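You operate a simulated robot arm through the tools that you are given. There is no shell and no other tool.

You run a simulated robot arm. Do the job below in one go: nothing can be reset, and whatever is moved stays where it is left.

JOB
Set the grey machine to a 4 mm step, tension 2 and the guide to 40 mm, then switch on.

Only the result counts: the job must be done as asked and must still hold three seconds after the hand-in. Knocking over, shifting, dropping, spilling or breaking anything else fails it.

ROBOT AND FRAMES
A 7-joint arm with a two-finger parallel gripper, fixed in place. Base frame: the origin is on the floor under the middle of its stand, x ahead of it, y to its left, z up; the work surface is at about z = 0.78. Lengths are in m, angles in degrees, forces in N, time in s.
With the tool pointing down near the work surface it reaches from about 0.1 to 0.66 m from the base axis. Its first joint turns from -66.0 to 66.0 degrees. Payload 1.57 kg.
The TCP is the grasp point between the finger pads, 0.03 m short of the fingertips. In the tool frame z runs along the fingers and y along their closing line. The gripper opens to 0.08 m. The fingers are 0.017 m wide and 0.012 m thick; the gripper's body (0.04 by 0.082 m) begins 0.08 m behind the TCP.
Orientation is that of the tool frame in the base frame, as [roll, pitch, yaw] about the fixed x, y, z axes, in that order (R = Rz(yaw) Ry(pitch) Rx(roll)). With the fingers straight down and closing along the base's y, the tool's x points along the base's -x, its y along +y and its z along -z.

CONTROLS
- The arm moves only by the tool arm_command. Its argument "rows" is a list that holds one entry, the list of rows, each a list of 7 numbers: the shift along the base's x, y, z in m, then the turn, a rotation vector about the base's x, y, z in degrees, then the closure, from 0 (fully open) to 1 (shut). In form: [[[dx, dy, dz, rx, ry, rz, fingers], ...]]. A call has 1 to 20 rows; each row is the pose to reach, as a shift and turn from the pose commanded when the call began. Each row takes 0.2 s and may step no farther than 0.05 m and 8.6 degrees from the row before; otherwise, or with a gripper value out of range, the whole call is refused. A pose out of reach is approached as far as the arm can. The call stops where the force on the tool passes 40 N (or 10 N more than at its start, if that is more) or the arm is blocked; 0.2 s more then pass. Each finger travels about 0.072 m/s and halts on what it meets, pressing with about 29 N; the grip force reading is that of the motor and also rises with nothing between the fingers. The clock runs only during rows and for 0.2 s after the last one: add rows that repeat a pose to give the fingers time. It gives the time, the measured TCP pose, the force on the tool (base axes), the opening and the grip force at its end, in the units of the frame above (readings bear some noise), with the torque about the TCP (base axes, N m) and any sound that the robot's microphone picked up.
- Cameras (640 x 400 px; columns grow to the right, rows downward): "scene" is fixed at [0.0628, 0.4293, 1.4239]; the picture's right is [-0.70, -0.71, 0.00], its down [-0.49, 0.48, -0.72] and it looks along [0.51, -0.51, -0.69] (base axes); focal length 253 px, centre (320, 200). "wrist" rides on the gripper at [0.072, -0.007, -0.122] in the tool frame; the picture's right is [0.09, 1.00, 0.00], its down [-0.84, 0.08, -0.54] and it looks along [-0.54, 0.05, 0.84] (tool axes); focal length 238 px, centre (320, 200). There is no depth. A picture from a camera that has moved, and an enlarged one, comes with that camera's place and axes in the base frame and with its lens. The place of the scene camera against the robot may be out by one fixed shift of up to 0.025 m in any direction.
- capture(camera): a new picture of that camera. The clock stands still meanwhile.
- enlarge(camera, box): a new picture of the part [left, top, right, bottom] of that camera's present view, enlarged. The clock stands still meanwhile.
- finish_job(): hands the job in; it is judged then, once.

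Nothing tells you positions but the pictures and the camera data. Unless the task says otherwise, let go and move clear before handing in.

The tools are called after "Emit:" by a JSON object that holds its "name" and its "arguments". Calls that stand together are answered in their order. arm_command: Moves the arm, as the interface text tells. Its arguments: {"type":"object","properties":{"rows":{"type":"array","items":{"type":"array","items":{"type":"array","items":{"type":"number"}}}}},"required":["rows"]} The other tools are called the same way: capture (camera) takes a picture; enlarge (camera, box) takes an enlarged picture of a part of a camera's view; finish_job () hands the job in.

At the start:

```text
clock: 0.0
tool_pos: [0.4345, 0.1094, 1.1722]
ee_rot: [-180.0, 0.0, 180.0]
force: [0.3, 0.8, 0.4]
ft_torque: [0.0, 0.02, -0.02]
gripper_width: 0.08
finger_force: 0.0
```

scene: 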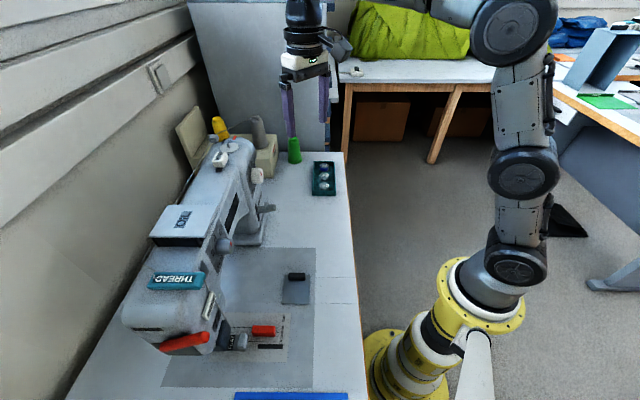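
wrist: 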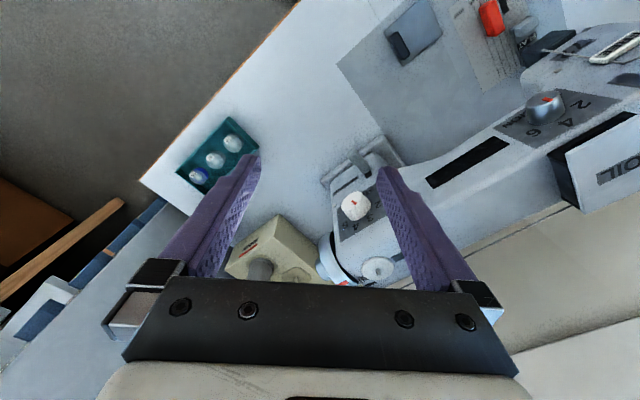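

I see a grey sewing-type machine on the bench with knobs, a sliding guide and probably a rocker switch. I'll look closer at the parts before moving.

Emit:
{"name": "enlarge", "arguments": {"camera": "scene", "box": [120, 100, 360, 250]}}

Emit:
{"name": "enlarge", "arguments": {"camera": "scene", "box": [110, 240, 350, 390]}}

Emit:
{"name": "enlarge", "arguments": {"camera": "wrist", "box": [320, 0, 640, 200]}}

Emit:
{"name": "enlarge", "arguments": {"camera": "wrist", "box": [140, 100, 460, 300]}}

```text
2.67 times, centred on (240, 175) of scene
camera zoom: at [0.0628, 0.4293, 1.4239], right [-0.7, -0.71, 0.0], down [-0.49, 0.48, -0.72], along [0.51, -0.51, -0.69], focal length 675 px, centre (533, 267)
```

zoom: 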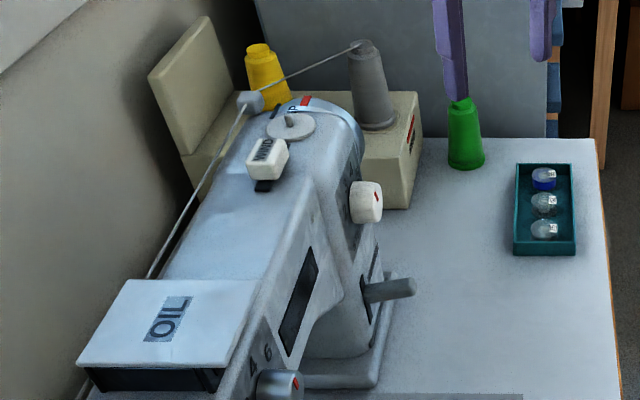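

```text
2.67 times, centred on (230, 315) of scene
camera zoom: at [0.0628, 0.4293, 1.4239], right [-0.7, -0.71, 0.0], down [-0.49, 0.48, -0.72], along [0.51, -0.51, -0.69], focal length 675 px, centre (560, -107)
```

zoom: 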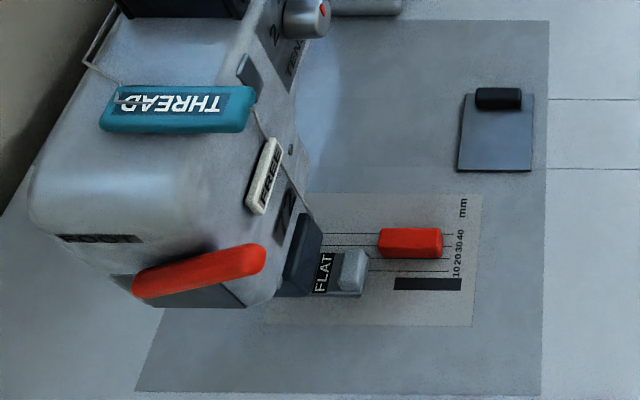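

```text
2.00 times, centred on (480, 100) of wrist
camera zoom: at [0.363, 0.1017, 1.295], right [-0.09, 1.0, 0.0], down [0.84, 0.08, 0.54], along [0.54, 0.05, -0.84], focal length 477 px, centre (0, 400)
```

zoom: 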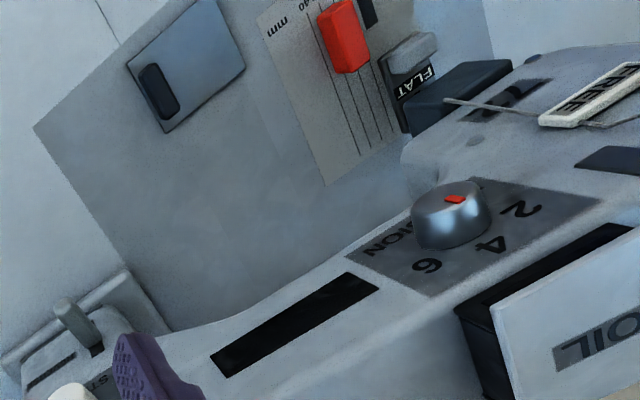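

```text
2.00 times, centred on (300, 200) of wrist
camera zoom: at [0.363, 0.1017, 1.295], right [-0.09, 1.0, 0.0], down [0.84, 0.08, 0.54], along [0.54, 0.05, -0.84], focal length 477 px, centre (360, 200)
```

zoom: 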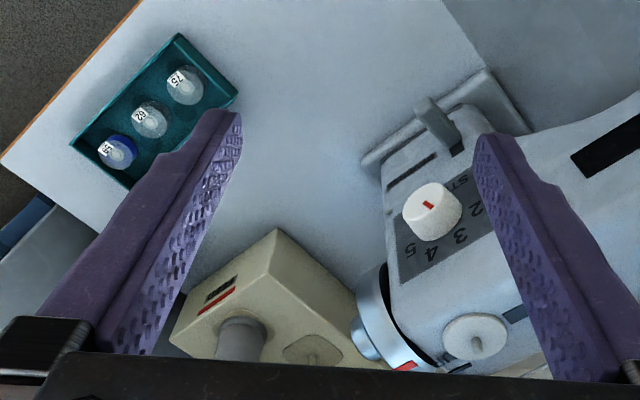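

The step knob (white) is at about (0.557, 0.173, 1.00), the tension knob (silver) at (0.395, 0.346, 1.03), and the red guide slider at (0.30, 0.37, 0.80). I'll back off and turn the wrist camera toward the machine's front for better views.

Emit:
{"name": "arm_command", "arguments": {"rows": [[[-0.022, 0, 0.01, 0, 0, 7.5, 0], [-0.045, 0, 0.02, 0, 0, 15, 0], [-0.07, 0, 0.03, 0, 0, 22.5, 0], [-0.095, 0, 0.03, 0, 0, 30, 0], [-0.12, 0, 0.03, 0, 0, 37.5, 0], [-0.14, 0, 0.03, 0, 0, 45, 0], [-0.14, 0, 0.03, 0, 0, 45, 0]]]}}

Emit:
{"name": "capture", "arguments": {"camera": "wrist"}}

Emit:
{"name": "capture", "arguments": {"camera": "scene"}}

```text
clock: 1.6
tool_pos: [0.2968, 0.1087, 1.2016]
ee_rot: [-180.0, 0.0, -134.9]
force: [0.5, -0.3, -0.3]
ft_torque: [-0.02, 0.01, -0.02]
gripper_width: 0.0798
finger_force: 0.1
```

```text
taken
camera wrist: at [0.2502, 0.0527, 1.324], right [-0.77, 0.64, 0.0], down [0.54, 0.65, 0.54], along [0.35, 0.42, -0.84], focal length 238 px, centre (320, 200)
```

wrist: 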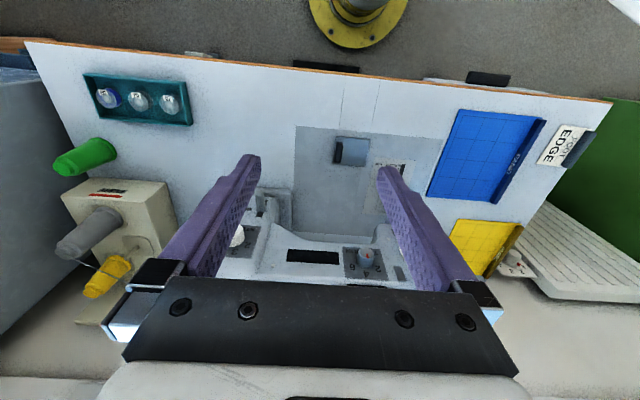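

```text
taken
```

scene: 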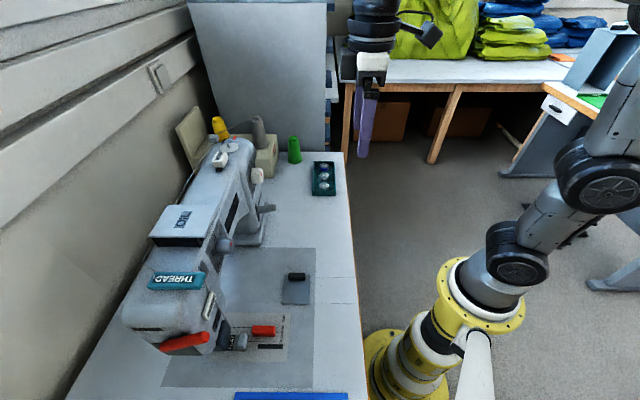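

The view is top-down on the machine. I'll tilt the camera toward the front panel to read the dials.

Emit:
{"name": "arm_command", "arguments": {"rows": [[[0, 0, -0.02, 5, -5, 0, 0], [0, 0, -0.04, 10, -10, 0, 0], [0, 0, -0.06, 15, -15, 0, 0], [0, 0, -0.08, 20, -20, 0, 0], [0, 0, -0.08, 25, -25, 0, 0], [0, 0, -0.08, 25, -25, 0, 0]]]}}

Emit:
{"name": "capture", "arguments": {"camera": "wrist"}}

Emit:
{"name": "capture", "arguments": {"camera": "scene"}}

```text
clock: 3.0
tool_pos: [0.2947, 0.1098, 1.1218]
ee_rot: [-179.8, 35.4, -135.1]
force: [0.5, 0.0, -0.1]
ft_torque: [0.0, -0.01, 0.03]
gripper_width: 0.0798
finger_force: 0.1
```

```text
taken
camera wrist: at [0.2079, 0.0125, 1.1803], right [-0.76, 0.65, -0.05], down [0.2, 0.31, 0.93], along [0.62, 0.69, -0.37], focal length 238 px, centre (320, 200)
```

wrist: 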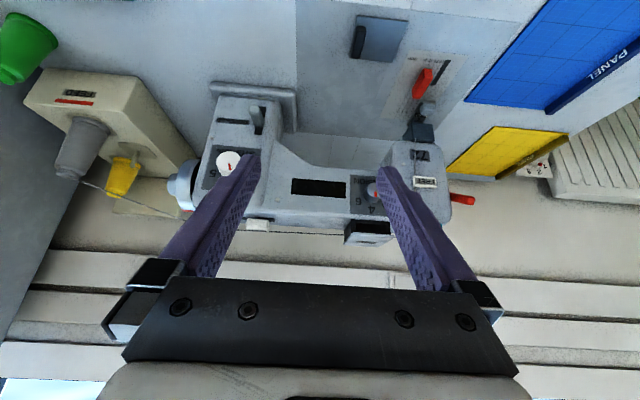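

```text
taken
```

scene: 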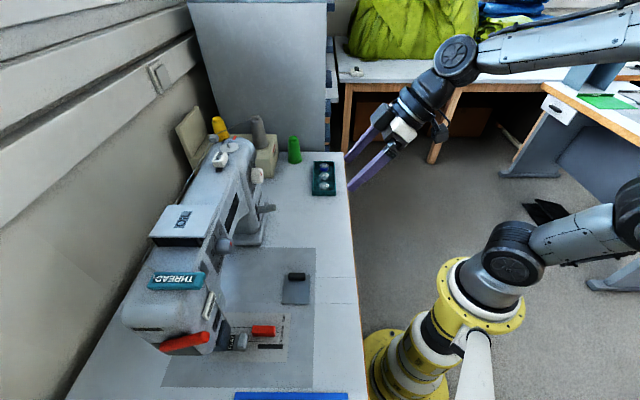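

Emit:
{"name": "enlarge", "arguments": {"camera": "wrist", "box": [180, 70, 340, 250]}}

Emit:
{"name": "enlarge", "arguments": {"camera": "wrist", "box": [320, 0, 480, 100]}}

Emit:
{"name": "enlarge", "arguments": {"camera": "wrist", "box": [330, 100, 490, 250]}}

```text
2.22 times, centred on (260, 160) of wrist
camera zoom: at [0.2079, 0.0125, 1.1803], right [-0.76, 0.65, -0.05], down [0.2, 0.31, 0.93], along [0.62, 0.69, -0.37], focal length 530 px, centre (453, 289)
```

zoom: 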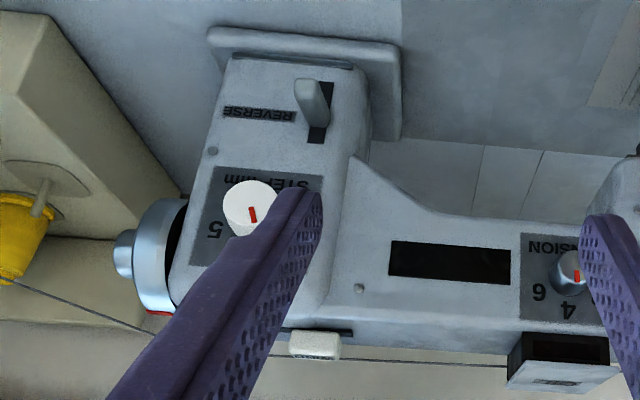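

```text
4.00 times, centred on (400, 50) of wrist
camera zoom: at [0.2079, 0.0125, 1.1803], right [-0.76, 0.65, -0.05], down [0.2, 0.31, 0.93], along [0.62, 0.69, -0.37], focal length 953 px, centre (0, 800)
```

zoom: 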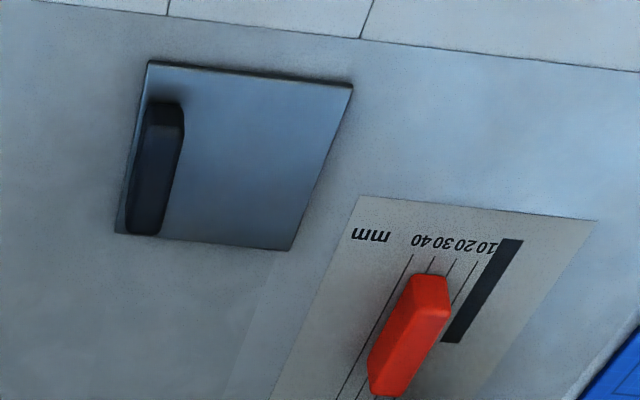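

```text
2.67 times, centred on (410, 175) of wrist
camera zoom: at [0.2079, 0.0125, 1.1803], right [-0.76, 0.65, -0.05], down [0.2, 0.31, 0.93], along [0.62, 0.69, -0.37], focal length 636 px, centre (80, 267)
```

zoom: 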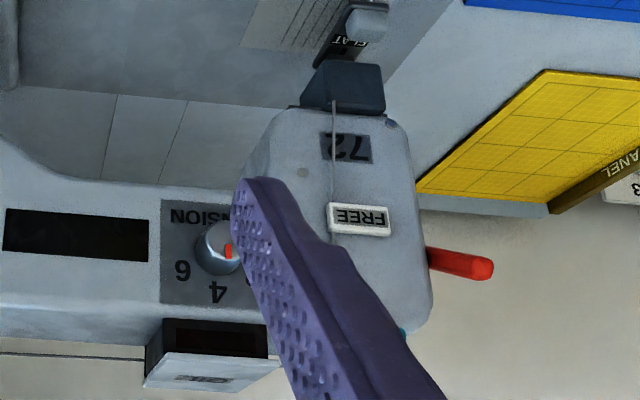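

Emit:
{"name": "enlarge", "arguments": {"camera": "wrist", "box": [20, 60, 220, 220]}}

Emit:
{"name": "enlarge", "arguments": {"camera": "wrist", "box": [440, 0, 640, 220]}}

Emit:
{"name": "enlarge", "arguments": {"camera": "scene", "box": [170, 100, 280, 200]}}

Emit:
{"name": "enlarge", "arguments": {"camera": "scene", "box": [220, 310, 320, 370]}}

Emit:
{"name": "enlarge", "arguments": {"camera": "scene", "box": [100, 250, 240, 370]}}

```text
2.50 times, centred on (120, 140) of wrist
camera zoom: at [0.2079, 0.0125, 1.1803], right [-0.76, 0.65, -0.05], down [0.2, 0.31, 0.93], along [0.62, 0.69, -0.37], focal length 596 px, centre (820, 350)
```

zoom: 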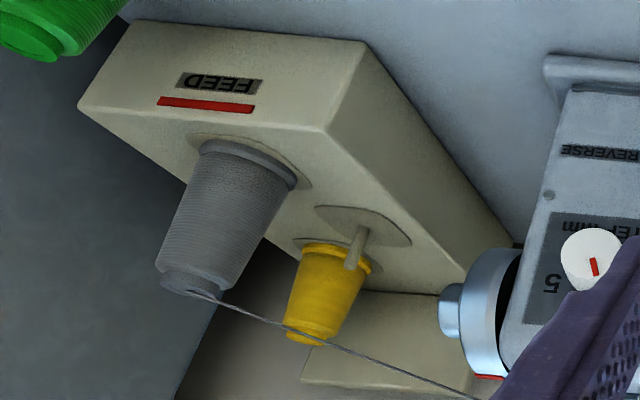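

```text
1.82 times, centred on (540, 110) of wrist
camera zoom: at [0.2079, 0.0125, 1.1803], right [-0.76, 0.65, -0.05], down [0.2, 0.31, 0.93], along [0.62, 0.69, -0.37], focal length 433 px, centre (-80, 364)
```

zoom: 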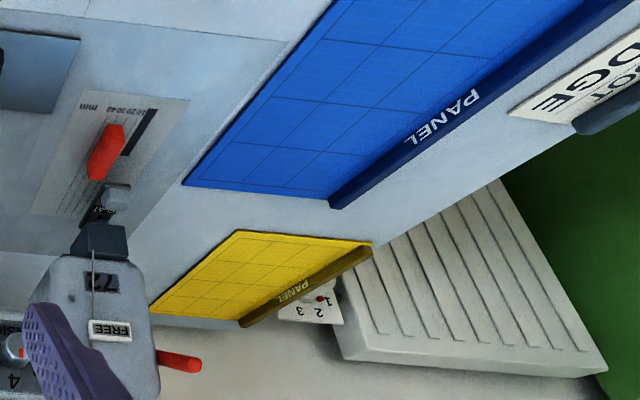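

```text
4.00 times, centred on (225, 150) of scene
camera zoom: at [0.0628, 0.4293, 1.4239], right [-0.7, -0.71, 0.0], down [-0.49, 0.48, -0.72], along [0.51, -0.51, -0.69], focal length 1013 px, centre (700, 400)
```

zoom: 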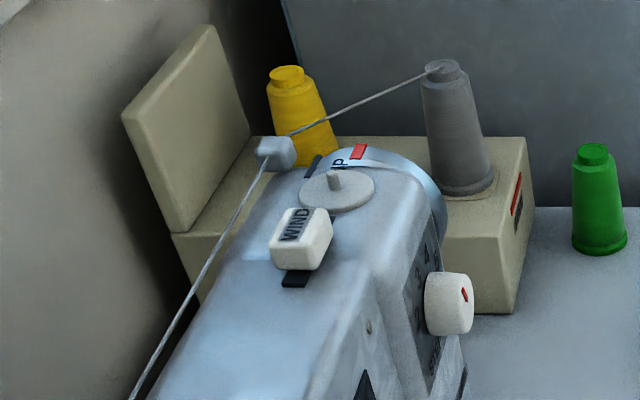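

```text
6.40 times, centred on (270, 340) of scene
camera zoom: at [0.0628, 0.4293, 1.4239], right [-0.7, -0.71, 0.0], down [-0.49, 0.48, -0.72], along [0.51, -0.51, -0.69], focal length 1621 px, centre (640, -696)
```

zoom: 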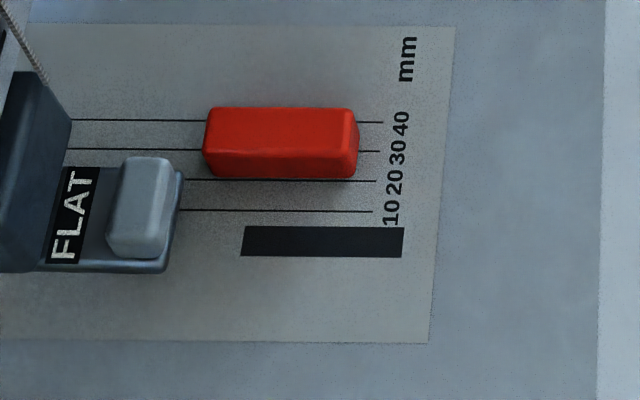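

```text
3.33 times, centred on (170, 310) of scene
camera zoom: at [0.0628, 0.4293, 1.4239], right [-0.7, -0.71, 0.0], down [-0.49, 0.48, -0.72], along [0.51, -0.51, -0.69], focal length 844 px, centre (820, -167)
```

zoom: 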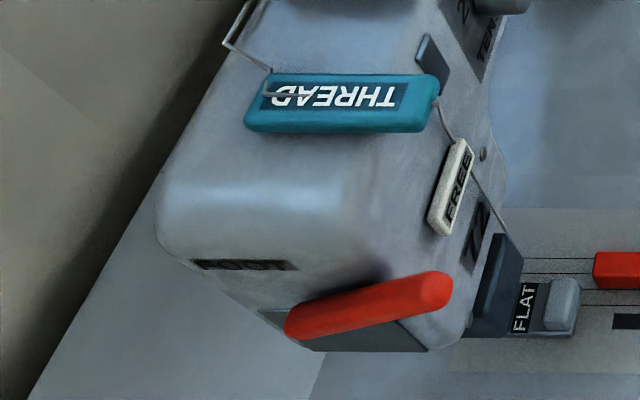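

I need close views of the cards and anything that could be the power switch. First I'll look at the left end of the bench (cards, ribbed object) with the wrist camera.

Emit:
{"name": "arm_command", "arguments": {"rows": [[[0, 0, 0.03, 0, 0, 6, 0], [0, 0.02, 0.06, 0, 0, 12, 0], [0, 0.04, 0.08, 0, 0, 18, 0], [0, 0.06, 0.1, 0, 0, 24, 0], [0, 0.08, 0.12, 0, 0, 30, 0], [-0.02, 0.1, 0.12, 0, 0, 36, 0], [-0.04, 0.12, 0.12, 0, 0, 42, 0], [-0.04, 0.12, 0.12, 0, 0, 42, 0]]]}}

Emit:
{"name": "capture", "arguments": {"camera": "wrist"}}

```text
clock: 4.8
tool_pos: [0.2529, 0.2301, 1.2406]
ee_rot: [-180.0, 35.4, -92.9]
force: [-0.1, -0.5, -0.4]
ft_torque: [0.01, 0.0, 0.01]
gripper_width: 0.0798
finger_force: 0.1
```

```text
taken
camera wrist: at [0.2533, 0.0997, 1.3002], right [-1.0, -0.02, -0.05], down [-0.06, 0.37, 0.93], along [0.0, 0.93, -0.37], focal length 238 px, centre (320, 200)
```

wrist: 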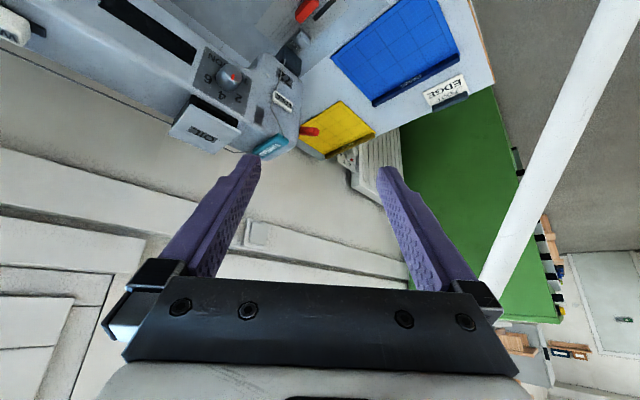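

Emit:
{"name": "arm_command", "arguments": {"rows": [[[0, 0, 0.0, -6, 0, 0, 0], [0, 0.02, 0.0, -12, 0, 0, 0], [0, 0.04, 0.0, -18, 0, 0, 0], [0, 0.06, 0.0, -24, 0, 0, 0], [0, 0.06, 0.0, -24, 0, 0, 0]]]}}

Emit:
{"name": "capture", "arguments": {"camera": "wrist"}}

Emit:
{"name": "enlarge", "arguments": {"camera": "wrist", "box": [220, 60, 500, 240]}}

```text
clock: 6.0
tool_pos: [0.2553, 0.2903, 1.2397]
ee_rot: [-178.7, 11.3, -92.5]
force: [0.0, -0.4, 0.6]
ft_torque: [0.02, -0.03, -0.02]
gripper_width: 0.0798
finger_force: 0.0
```

```text
taken
camera wrist: at [0.2557, 0.1943, 1.3469], right [-1.0, -0.04, -0.04], down [-0.06, 0.72, 0.69], along [0.0, 0.69, -0.72], focal length 238 px, centre (320, 200)
```

wrist: 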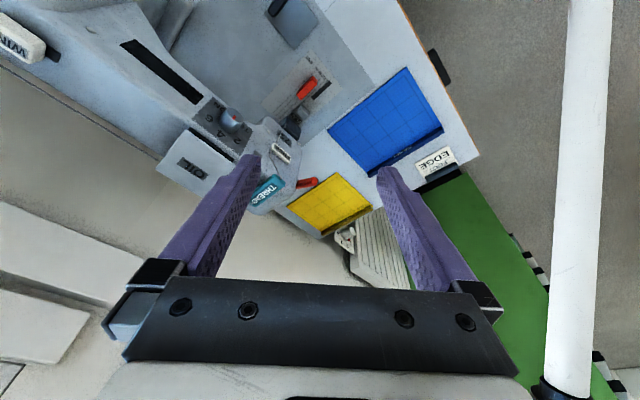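

```text
2.22 times, centred on (360, 150) of wrist
camera zoom: at [0.2557, 0.1943, 1.3469], right [-1.0, -0.04, -0.04], down [-0.06, 0.72, 0.69], along [0.0, 0.69, -0.72], focal length 530 px, centre (231, 311)
```

zoom: 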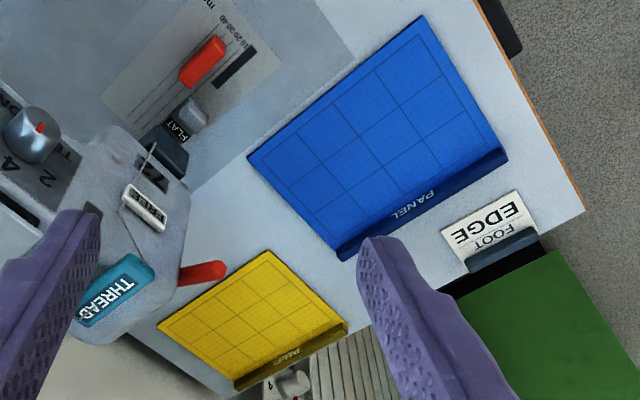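

Nothing like a power switch on the left end of the bench (the far ribbed thing seems to be a radiator). Next I'll look at the right end of the machine, around the handwheel and pillar.

Emit:
{"name": "arm_command", "arguments": {"rows": [[[0.02, -0.04, 0.0, 0, 0, -3, 0], [0.04, -0.08, 0.0, 0, 0, -6, 0], [0.06, -0.12, 0.0, 0, 0, -9, 0], [0.08, -0.16, 0.0, 0, 0, -12, 0], [0.1, -0.2, 0.0, 0, 0, -15, 0], [0.12, -0.24, 0.0, 0, 0, -18, 0], [0.14, -0.28, 0.0, 0, 0, -18, 0], [0.16, -0.32, 0.0, 0, 0, -18, 0], [0.18, -0.36, 0.0, 0, 0, -18, 0], [0.2, -0.4, -0.02, 0, 0, -18, 0], [0.21, -0.42, -0.05, 0, 0, -18, 0], [0.21, -0.42, -0.05, 0, 0, -18, 0]]]}}

Emit:
{"name": "capture", "arguments": {"camera": "wrist"}}

Emit:
{"name": "capture", "arguments": {"camera": "scene"}}

```text
clock: 8.6
tool_pos: [0.4631, -0.1298, 1.191]
ee_rot: [-178.7, 11.4, -110.4]
force: [-0.3, 0.5, 0.0]
ft_torque: [0.02, -0.03, 0.0]
gripper_width: 0.0802
finger_force: 0.0
```

```text
taken
camera wrist: at [0.4342, -0.2198, 1.298], right [-0.96, 0.27, -0.04], down [0.17, 0.7, 0.69], along [0.21, 0.66, -0.72], focal length 238 px, centre (320, 200)
```

wrist: 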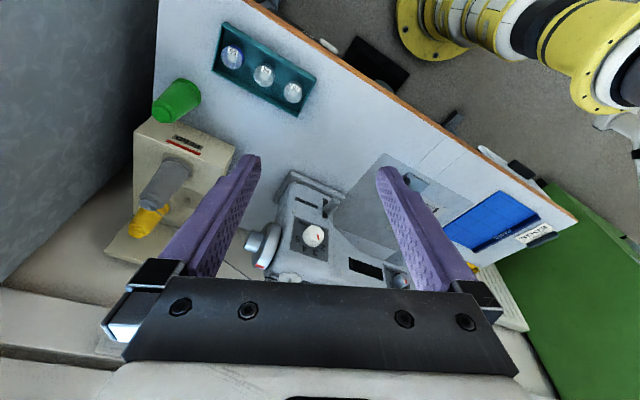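

```text
taken
```

scene: 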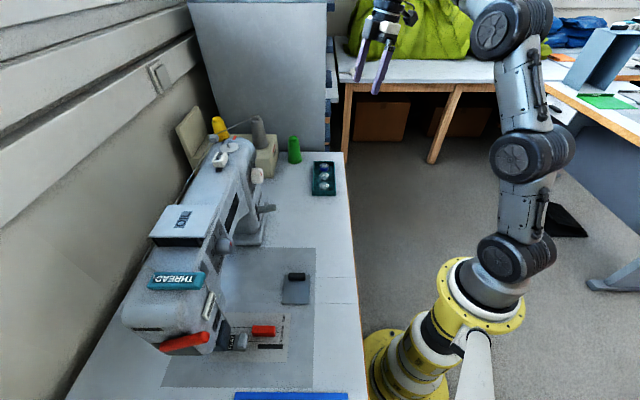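

Emit:
{"name": "enlarge", "arguments": {"camera": "wrist", "box": [230, 160, 430, 300]}}

Emit:
{"name": "enlarge", "arguments": {"camera": "wrist", "box": [100, 60, 240, 280]}}

Emit:
{"name": "enlarge", "arguments": {"camera": "wrist", "box": [310, 20, 510, 140]}}

```text
2.86 times, centred on (330, 230) of wrist
camera zoom: at [0.4342, -0.2198, 1.298], right [-0.96, 0.27, -0.04], down [0.17, 0.7, 0.69], along [0.21, 0.66, -0.72], focal length 681 px, centre (291, 114)
```

zoom: 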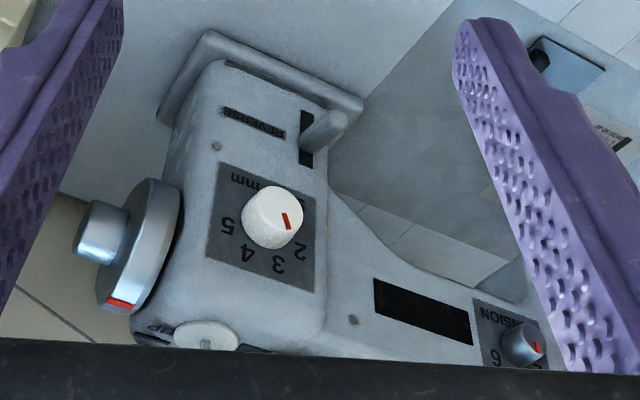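

```text
1.82 times, centred on (170, 170) of wrist
camera zoom: at [0.4342, -0.2198, 1.298], right [-0.96, 0.27, -0.04], down [0.17, 0.7, 0.69], along [0.21, 0.66, -0.72], focal length 433 px, centre (593, 254)
```

zoom: 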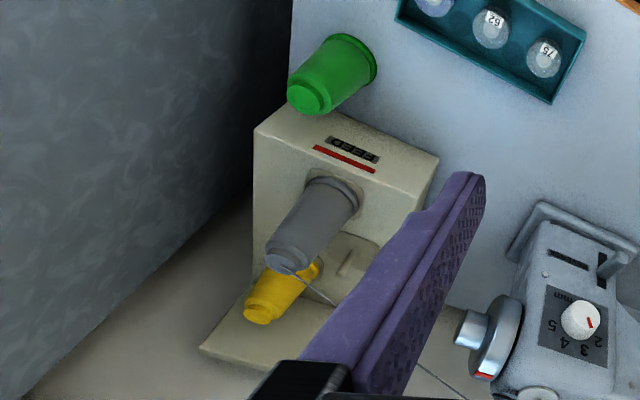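

```text
3.20 times, centred on (410, 80) of wrist
camera zoom: at [0.4342, -0.2198, 1.298], right [-0.96, 0.27, -0.04], down [0.17, 0.7, 0.69], along [0.21, 0.66, -0.72], focal length 763 px, centre (32, 584)
```

zoom: 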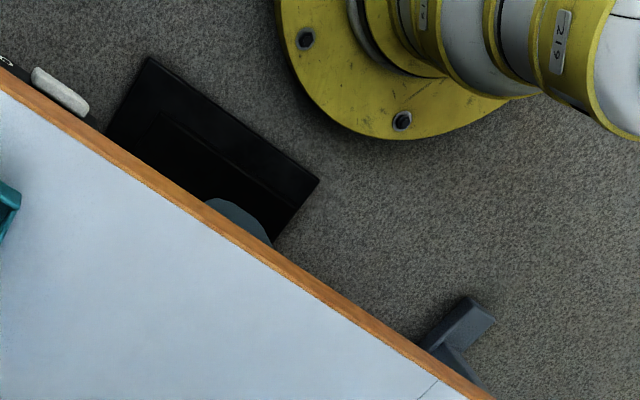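

I can see something white in a black housing on the front edge of the bench near the teal tray, which may be the power switch. I'll zoom in on it.

Emit:
{"name": "enlarge", "arguments": {"camera": "wrist", "box": [240, 0, 350, 80]}}

Emit:
{"name": "enlarge", "arguments": {"camera": "scene", "box": [290, 130, 390, 230]}}

Emit:
{"name": "enlarge", "arguments": {"camera": "wrist", "box": [430, 90, 580, 190]}}

```text
5.00 times, centred on (295, 40) of wrist
camera zoom: at [0.4342, -0.2198, 1.298], right [-0.96, 0.27, -0.04], down [0.17, 0.7, 0.69], along [0.21, 0.66, -0.72], focal length 1192 px, centre (445, 1000)
```

zoom: 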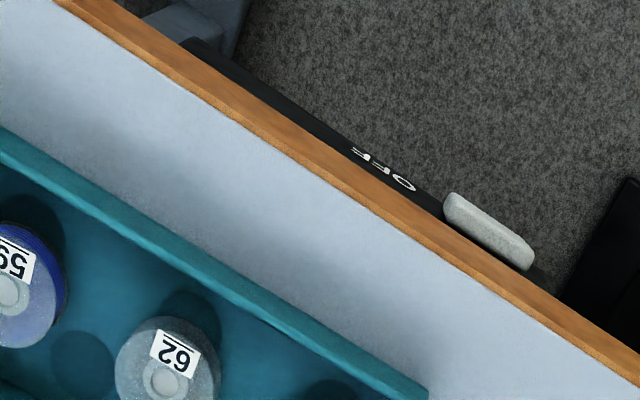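

```text
4.00 times, centred on (340, 180) of scene
camera zoom: at [0.0628, 0.4293, 1.4239], right [-0.7, -0.71, 0.0], down [-0.49, 0.48, -0.72], along [0.51, -0.51, -0.69], focal length 1013 px, centre (240, 280)
```

zoom: 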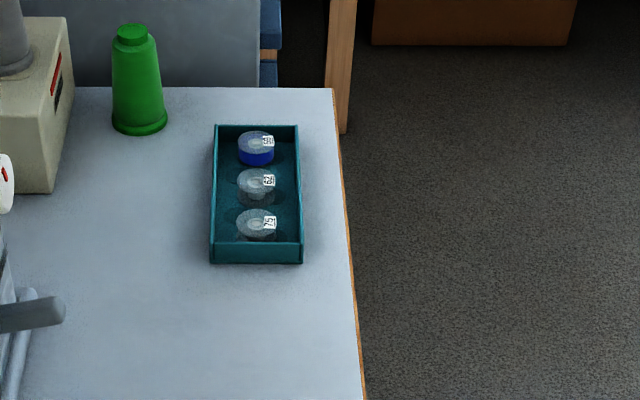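

```text
4.00 times, centred on (505, 140) of wrist
camera zoom: at [0.4342, -0.2198, 1.298], right [-0.96, 0.27, -0.04], down [0.17, 0.7, 0.69], along [0.21, 0.66, -0.72], focal length 953 px, centre (-420, 440)
```

zoom: 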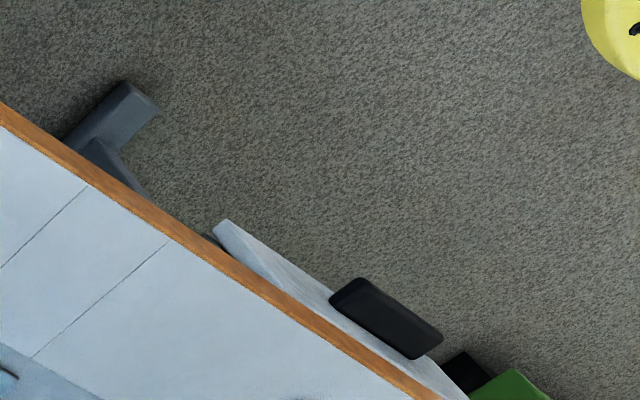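

The box under the bench's front edge is labelled "OFF", with a white knob, so that's the power switch. I'll move in front of it to see it face on.

Emit:
{"name": "arm_command", "arguments": {"rows": [[[-0.03, -0.02, 0.0, 0, 0, -5, 0], [-0.06, -0.04, 0.0, 0, 0, -10, 0], [-0.09, -0.06, 0.0, 0, 0, -15, 0], [-0.11, -0.08, -0.02, 0, 0, -20, 0], [-0.13, -0.09, -0.06, 0, 0, -25, 0], [-0.13, -0.09, -0.1, 0, 0, -25, 0], [-0.13, -0.09, -0.14, 0, 0, -25, 0], [-0.13, -0.09, -0.14, 0, 0, -25, 0]]]}}

Emit:
{"name": "capture", "arguments": {"camera": "wrist"}}

Emit:
{"name": "capture", "arguments": {"camera": "scene"}}

```text
clock: 10.4
tool_pos: [0.3363, -0.218, 1.0489]
ee_rot: [-178.7, 11.4, -135.5]
force: [0.0, 1.0, 0.2]
ft_torque: [-0.01, -0.01, 0.01]
gripper_width: 0.0799
finger_force: 0.1
```

```text
taken
camera wrist: at [0.2724, -0.2882, 1.1556], right [-0.76, 0.65, -0.04], down [0.45, 0.56, 0.69], along [0.47, 0.51, -0.72], focal length 238 px, centre (320, 200)
```

wrist: 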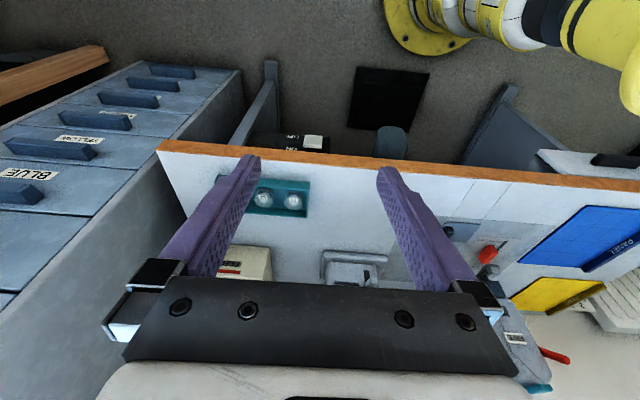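

```text
taken
```

scene: 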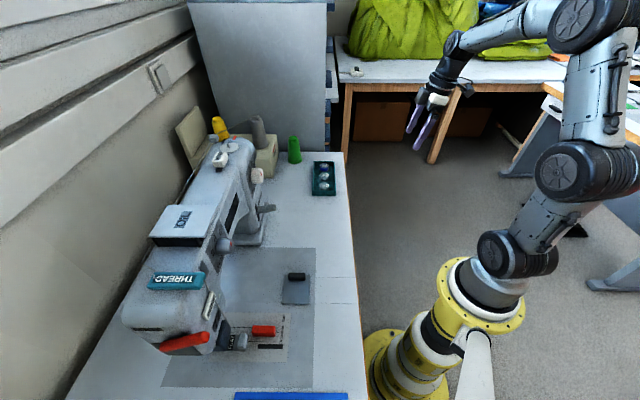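

Emit:
{"name": "enlarge", "arguments": {"camera": "wrist", "box": [230, 110, 350, 190]}}

Emit:
{"name": "enlarge", "arguments": {"camera": "wrist", "box": [430, 80, 640, 200]}}

```text
5.00 times, centred on (290, 150) of wrist
camera zoom: at [0.2724, -0.2882, 1.1556], right [-0.76, 0.65, -0.04], down [0.45, 0.56, 0.69], along [0.47, 0.51, -0.72], focal length 1192 px, centre (470, 450)
```

zoom: 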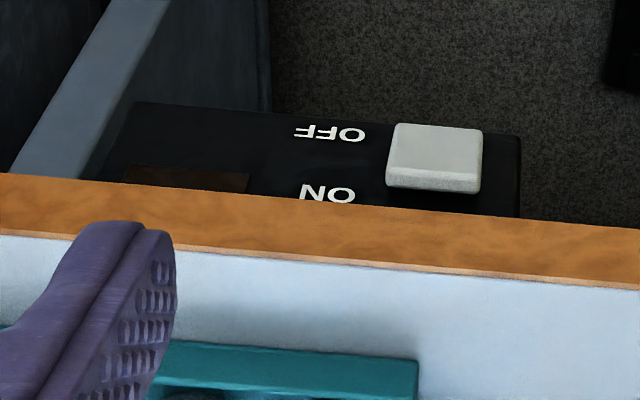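

```text
3.05 times, centred on (535, 140) of wrist
camera zoom: at [0.2724, -0.2882, 1.1556], right [-0.76, 0.65, -0.04], down [0.45, 0.56, 0.69], along [0.47, 0.51, -0.72], focal length 726 px, centre (-335, 383)
```

zoom: 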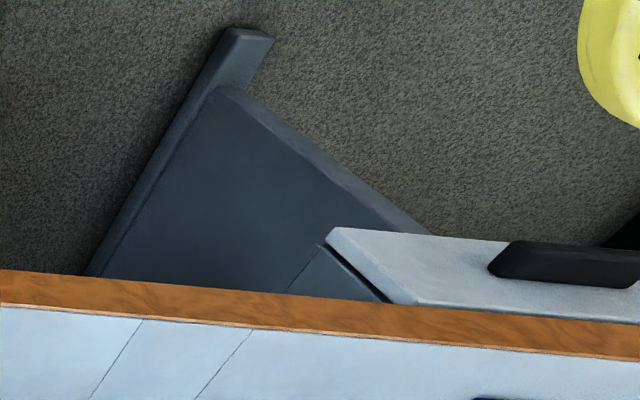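

The box shows OFF (lower) and ON (upper) with a white slider/rocker. I'll get lower for a face-on view.

Emit:
{"name": "arm_command", "arguments": {"rows": [[[0, 0, -0.04, 4, -4, 0, 0], [0, 0, -0.08, 8, -8, 0, 0], [0, 0, -0.12, 12, -12, 0, 0], [0, 0, -0.15, 16, -16, 0, 0], [0, 0, -0.18, 20, -20, 0, 0], [0, 0, -0.2, 24, -24, 0, 0], [0, 0, -0.2, 24, -24, 0, 0]]]}}

Emit:
{"name": "capture", "arguments": {"camera": "wrist"}}

Emit:
{"name": "capture", "arguments": {"camera": "scene"}}

```text
clock: 12.0
tool_pos: [0.3343, -0.2207, 0.8501]
ee_rot: [-179.1, 45.4, -135.7]
force: [0.0, 1.3, -0.4]
ft_torque: [-0.01, 0.01, -0.03]
gripper_width: 0.0798
finger_force: 0.1
```

```text
taken
camera wrist: at [0.2387, -0.32, 0.8865], right [-0.73, 0.67, -0.08], down [0.08, 0.2, 0.98], along [0.67, 0.71, -0.21], focal length 238 px, centre (320, 200)
```

wrist: 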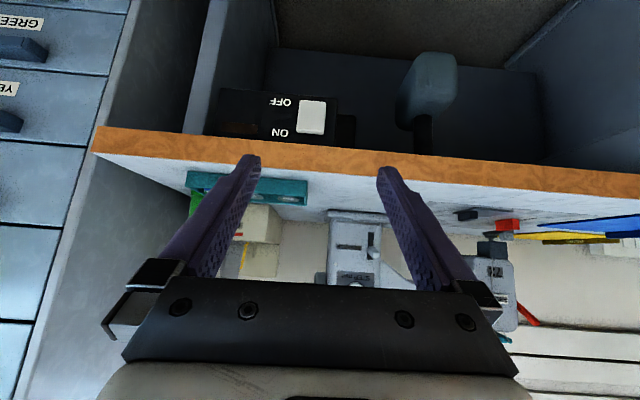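

```text
taken
```

scene: 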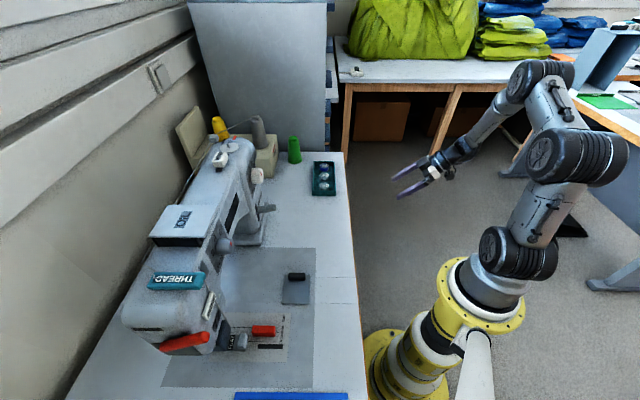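

Emit:
{"name": "enlarge", "arguments": {"camera": "wrist", "box": [200, 70, 370, 160]}}

Emit:
{"name": "enlarge", "arguments": {"camera": "wrist", "box": [290, 190, 540, 330]}}

```text
3.76 times, centred on (285, 115) of wrist
camera zoom: at [0.2387, -0.32, 0.8865], right [-0.73, 0.67, -0.08], down [0.08, 0.2, 0.98], along [0.67, 0.71, -0.21], focal length 897 px, centre (452, 520)
```

zoom: 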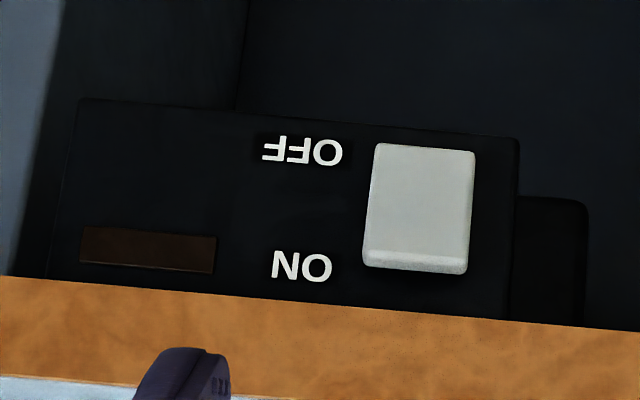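

```text
2.56 times, centred on (415, 260) of wrist
camera zoom: at [0.2387, -0.32, 0.8865], right [-0.73, 0.67, -0.08], down [0.08, 0.2, 0.98], along [0.67, 0.71, -0.21], focal length 610 px, centre (77, 46)
```

zoom: 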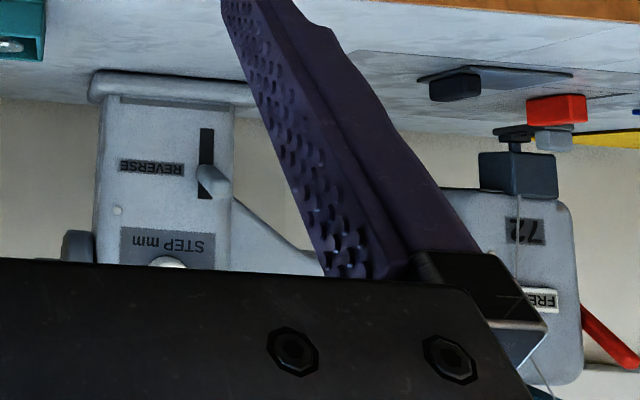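

The power switch is a rocker on the box under the bench edge at about (0.452, -0.117, 0.723), with its OFF end pressed in; pressing the upper ON end will switch it on, which I'll do last. Now I'll go to a face-on pose in front of the step dial.

Emit:
{"name": "arm_command", "arguments": {"rows": [[[0, 0.0, 0.05, 5, -5, 0, 0], [0, 0.0, 0.1, 10, -10, 0, 0], [0, 0.0, 0.15, 15, -15, 0, 0], [0.015, 0.045, 0.17, 20, -20, 0, 0], [0.03, 0.09, 0.17, 25, -25, 0, 0], [0.045, 0.135, 0.16, 30, -30, 0, 0], [0.06, 0.18, 0.15, 31, -31, 0, 0], [0.075, 0.225, 0.15, 31, -31, 0, 0], [0.08, 0.24, 0.15, 31, -31, 0, 0], [0.08, 0.24, 0.15, 31, -31, 0, 0]]]}}

Emit:
{"name": "capture", "arguments": {"camera": "wrist"}}

Emit:
{"name": "capture", "arguments": {"camera": "scene"}}

```text
refused: row 4 steps farther than a row can; nothing moved
```

```text
taken
camera wrist: at [0.2387, -0.32, 0.8865], right [-0.73, 0.67, -0.08], down [0.08, 0.2, 0.98], along [0.67, 0.71, -0.21], focal length 238 px, centre (320, 200)
```

wrist: 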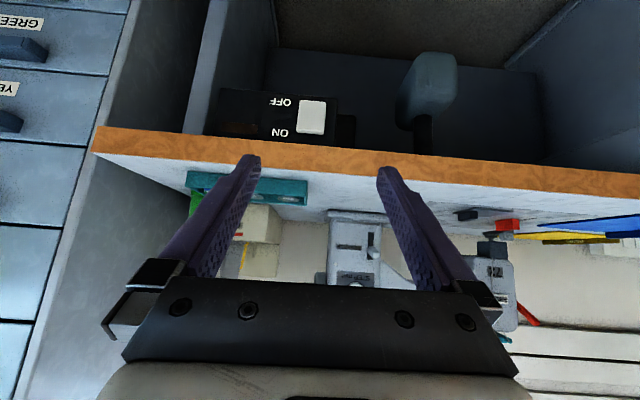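

```text
taken
```

scene: 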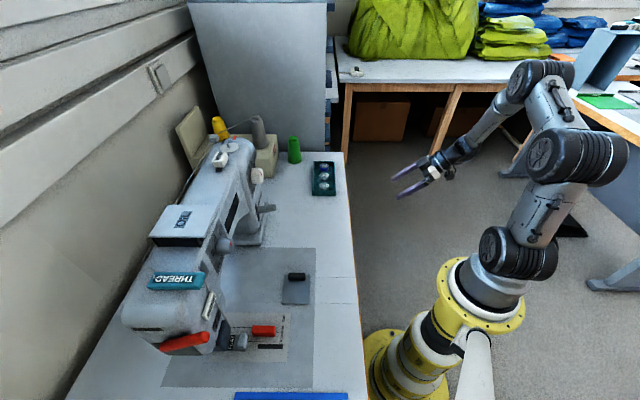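

The command was refused for one over-long step. I'll resend it with smaller steps.

Emit:
{"name": "arm_command", "arguments": {"rows": [[[0, 0.0, 0.045, 5, -5, 0, 0], [0, 0.0, 0.09, 10, -10, 0, 0], [0, 0.0, 0.13, 15, -15, 0, 0], [0.013, 0.04, 0.15, 20, -20, 0, 0], [0.026, 0.08, 0.16, 25, -25, 0, 0], [0.039, 0.12, 0.16, 30, -30, 0, 0], [0.052, 0.16, 0.155, 31, -31, 0, 0], [0.065, 0.2, 0.15, 31, -31, 0, 0], [0.08, 0.24, 0.15, 31, -31, 0, 0], [0.08, 0.24, 0.15, 31, -31, 0, 0]]]}}

Emit:
{"name": "capture", "arguments": {"camera": "wrist"}}

Emit:
{"name": "capture", "arguments": {"camera": "scene"}}

```text
clock: 14.2
tool_pos: [0.4127, 0.0169, 1.0018]
ee_rot: [151.2, 88.9, -165.1]
force: [0.0, -0.3, -0.2]
ft_torque: [-0.01, 0.0, 0.0]
gripper_width: 0.0803
finger_force: 0.0
```

```text
taken
camera wrist: at [0.3273, -0.0731, 0.9322], right [-0.69, 0.72, -0.08], down [-0.43, -0.31, 0.85], along [0.58, 0.62, 0.53], focal length 238 px, centre (320, 200)
```

wrist: 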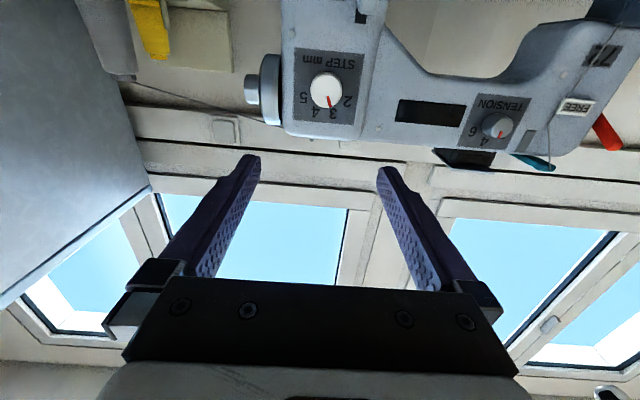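

```text
taken
```

scene: 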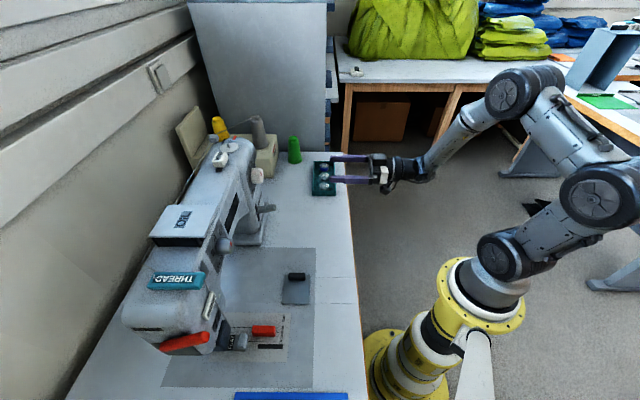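

Emit:
{"name": "enlarge", "arguments": {"camera": "wrist", "box": [280, 30, 380, 150]}}

Emit:
{"name": "enlarge", "arguments": {"camera": "wrist", "box": [430, 60, 580, 180]}}

```text
3.33 times, centred on (330, 90) of wrist
camera zoom: at [0.3273, -0.0731, 0.9322], right [-0.69, 0.72, -0.08], down [-0.43, -0.31, 0.85], along [0.58, 0.62, 0.53], focal length 794 px, centre (287, 567)
```

zoom: 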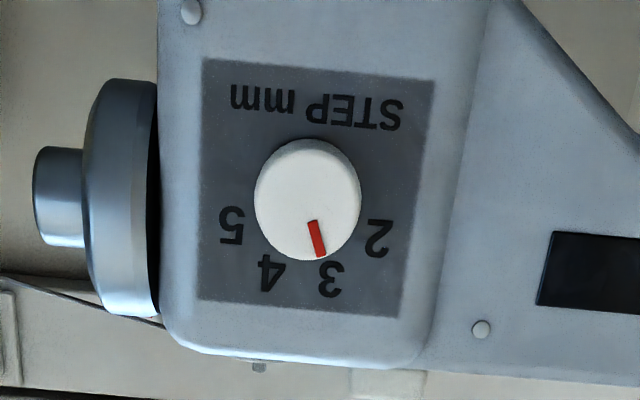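

```text
3.33 times, centred on (505, 120) of wrist
camera zoom: at [0.3273, -0.0731, 0.9322], right [-0.69, 0.72, -0.08], down [-0.43, -0.31, 0.85], along [0.58, 0.62, 0.53], focal length 794 px, centre (-297, 467)
```

zoom: 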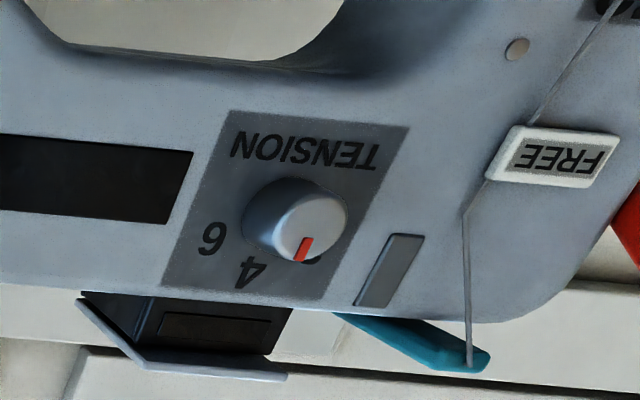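

The step dial reads 3 (numbers 2–5, about 41° apart), so it needs about 41° clockwise. Next is a close look at the tension dial.

Emit:
{"name": "arm_command", "arguments": {"rows": [[[-0.03, 0.03, 0.005, 0, 0, 0, 0], [-0.06, 0.06, 0.01, 0, 0, 0, 0], [-0.09, 0.09, 0.015, 0, 0, 0, 0], [-0.12, 0.12, 0.02, 0, 0, 0, 0], [-0.15, 0.15, 0.02, 0, 0, 0, 0], [-0.15, 0.15, 0.02, 0, 0, 0, 0]]]}}

Emit:
{"name": "capture", "arguments": {"camera": "wrist"}}

Emit:
{"name": "capture", "arguments": {"camera": "scene"}}

```text
clock: 15.6
tool_pos: [0.2645, 0.1707, 1.0209]
ee_rot: [152.4, 89.0, -163.9]
force: [-0.7, 0.0, 0.1]
ft_torque: [-0.03, -0.01, -0.06]
gripper_width: 0.08
finger_force: 0.1
```

```text
taken
camera wrist: at [0.1793, 0.0808, 0.9528], right [-0.69, 0.72, -0.08], down [-0.43, -0.31, 0.85], along [0.58, 0.62, 0.53], focal length 238 px, centre (320, 200)
```

wrist: 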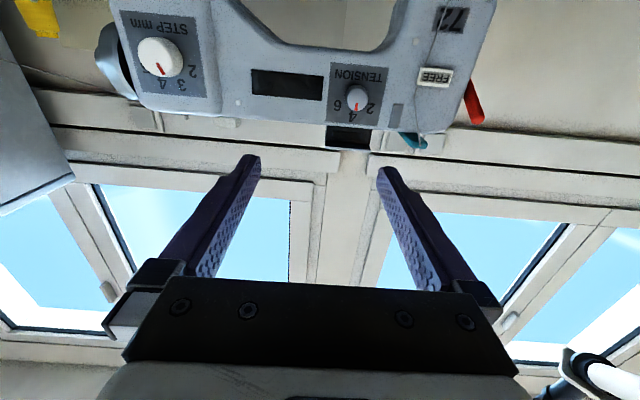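

```text
taken
```

scene: 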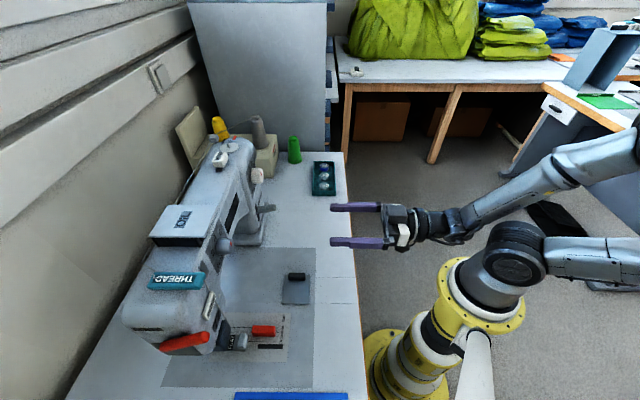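

Emit:
{"name": "enlarge", "arguments": {"camera": "wrist", "box": [310, 50, 410, 140]}}

Emit:
{"name": "enlarge", "arguments": {"camera": "wrist", "box": [100, 0, 240, 120]}}

```text
4.44 times, centred on (360, 95) of wrist
camera zoom: at [0.1793, 0.0808, 0.9528], right [-0.69, 0.72, -0.08], down [-0.43, -0.31, 0.85], along [0.58, 0.62, 0.53], focal length 1059 px, centre (142, 667)
```

zoom: 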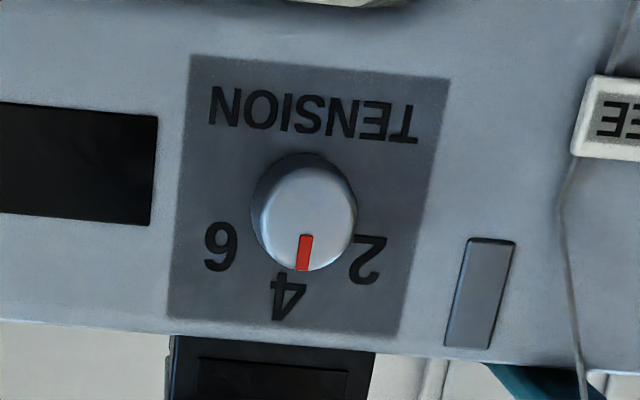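

```text
3.33 times, centred on (170, 60) of wrist
camera zoom: at [0.1793, 0.0808, 0.9528], right [-0.69, 0.72, -0.08], down [-0.43, -0.31, 0.85], along [0.58, 0.62, 0.53], focal length 794 px, centre (820, 667)
```

zoom: 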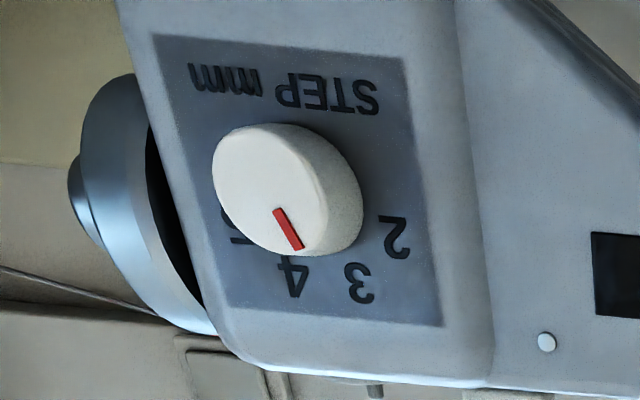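

Both dials read: step is at 3 (45° per mm; needs +45° clockwise), tension is at 4 (about 60° between 4 and 2; needs about 60° counter-clockwise). Triangulating from wrist views, the step dial base is at about (0.580, 0.187, 0.977) and the tension dial base at about (0.407, 0.377, 1.003). I'll go to a pre-grasp pose in front of the step knob.

Emit:
{"name": "arm_command", "arguments": {"rows": [[[0.04, -0.015, -0.008, 0.6, -0.6, 1.3, 0], [0.08, -0.03, -0.016, 0.6, -0.6, 1.3, 0], [0.12, -0.045, -0.024, 0.6, -0.6, 1.3, 0], [0.16, -0.06, -0.032, 0.6, -0.6, 1.3, 0], [0.2, -0.068, -0.04, 0.6, -0.6, 1.3, 0], [0.231, -0.0685, -0.044, 0.6, -0.6, 1.3, 0], [0.231, -0.0685, -0.044, 0.6, -0.6, 1.3, 0], [0.231, -0.0685, -0.044, 0.6, -0.6, 1.3, 0]]]}}

Emit:
{"name": "capture", "arguments": {"camera": "wrist"}}

Emit:
{"name": "capture", "arguments": {"camera": "scene"}}

```text
clock: 17.4
tool_pos: [0.4984, 0.1009, 0.9814]
ee_rot: [89.8, 89.5, 134.8]
force: [0.0, 0.2, -0.7]
ft_torque: [0.02, 0.0, 0.04]
gripper_width: 0.0801
finger_force: 0.0
```

```text
taken
camera wrist: at [0.4161, 0.0096, 0.9111], right [-0.7, 0.71, -0.08], down [-0.43, -0.33, 0.84], along [0.56, 0.63, 0.54], focal length 238 px, centre (320, 200)
```

wrist: 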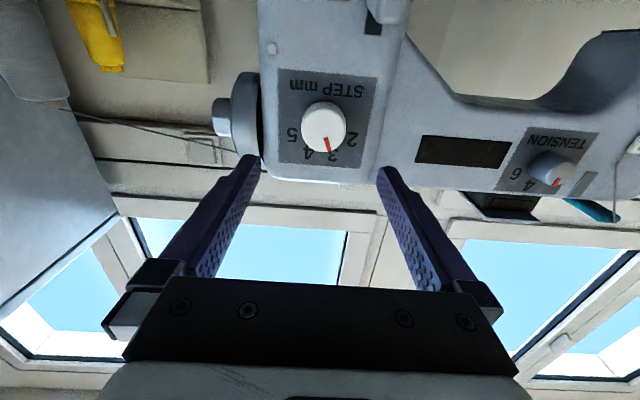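

```text
taken
```

scene: 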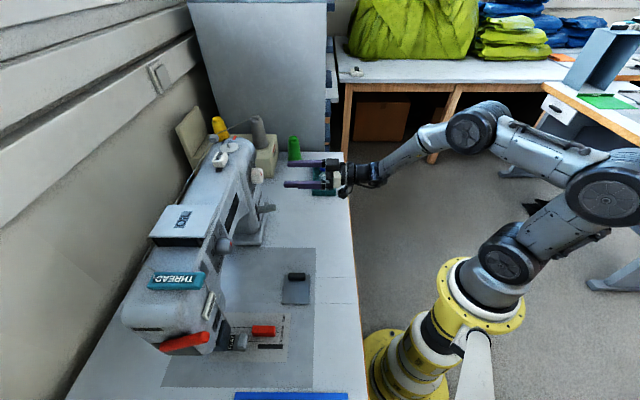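

Emit:
{"name": "enlarge", "arguments": {"camera": "wrist", "box": [260, 60, 400, 190]}}

```text
3.08 times, centred on (330, 125) of wrist
camera zoom: at [0.4161, 0.0096, 0.9111], right [-0.7, 0.71, -0.08], down [-0.43, -0.33, 0.84], along [0.56, 0.63, 0.54], focal length 733 px, centre (289, 431)
```

zoom: 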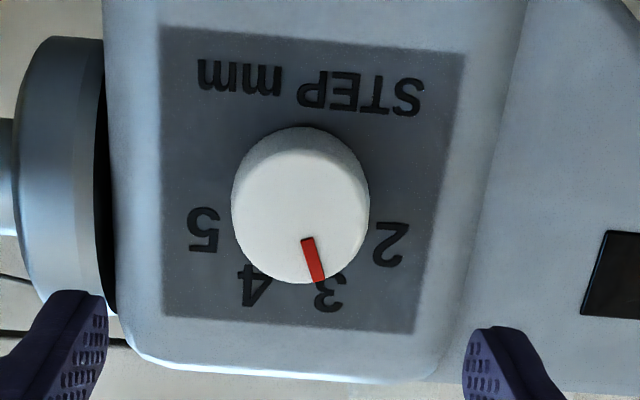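

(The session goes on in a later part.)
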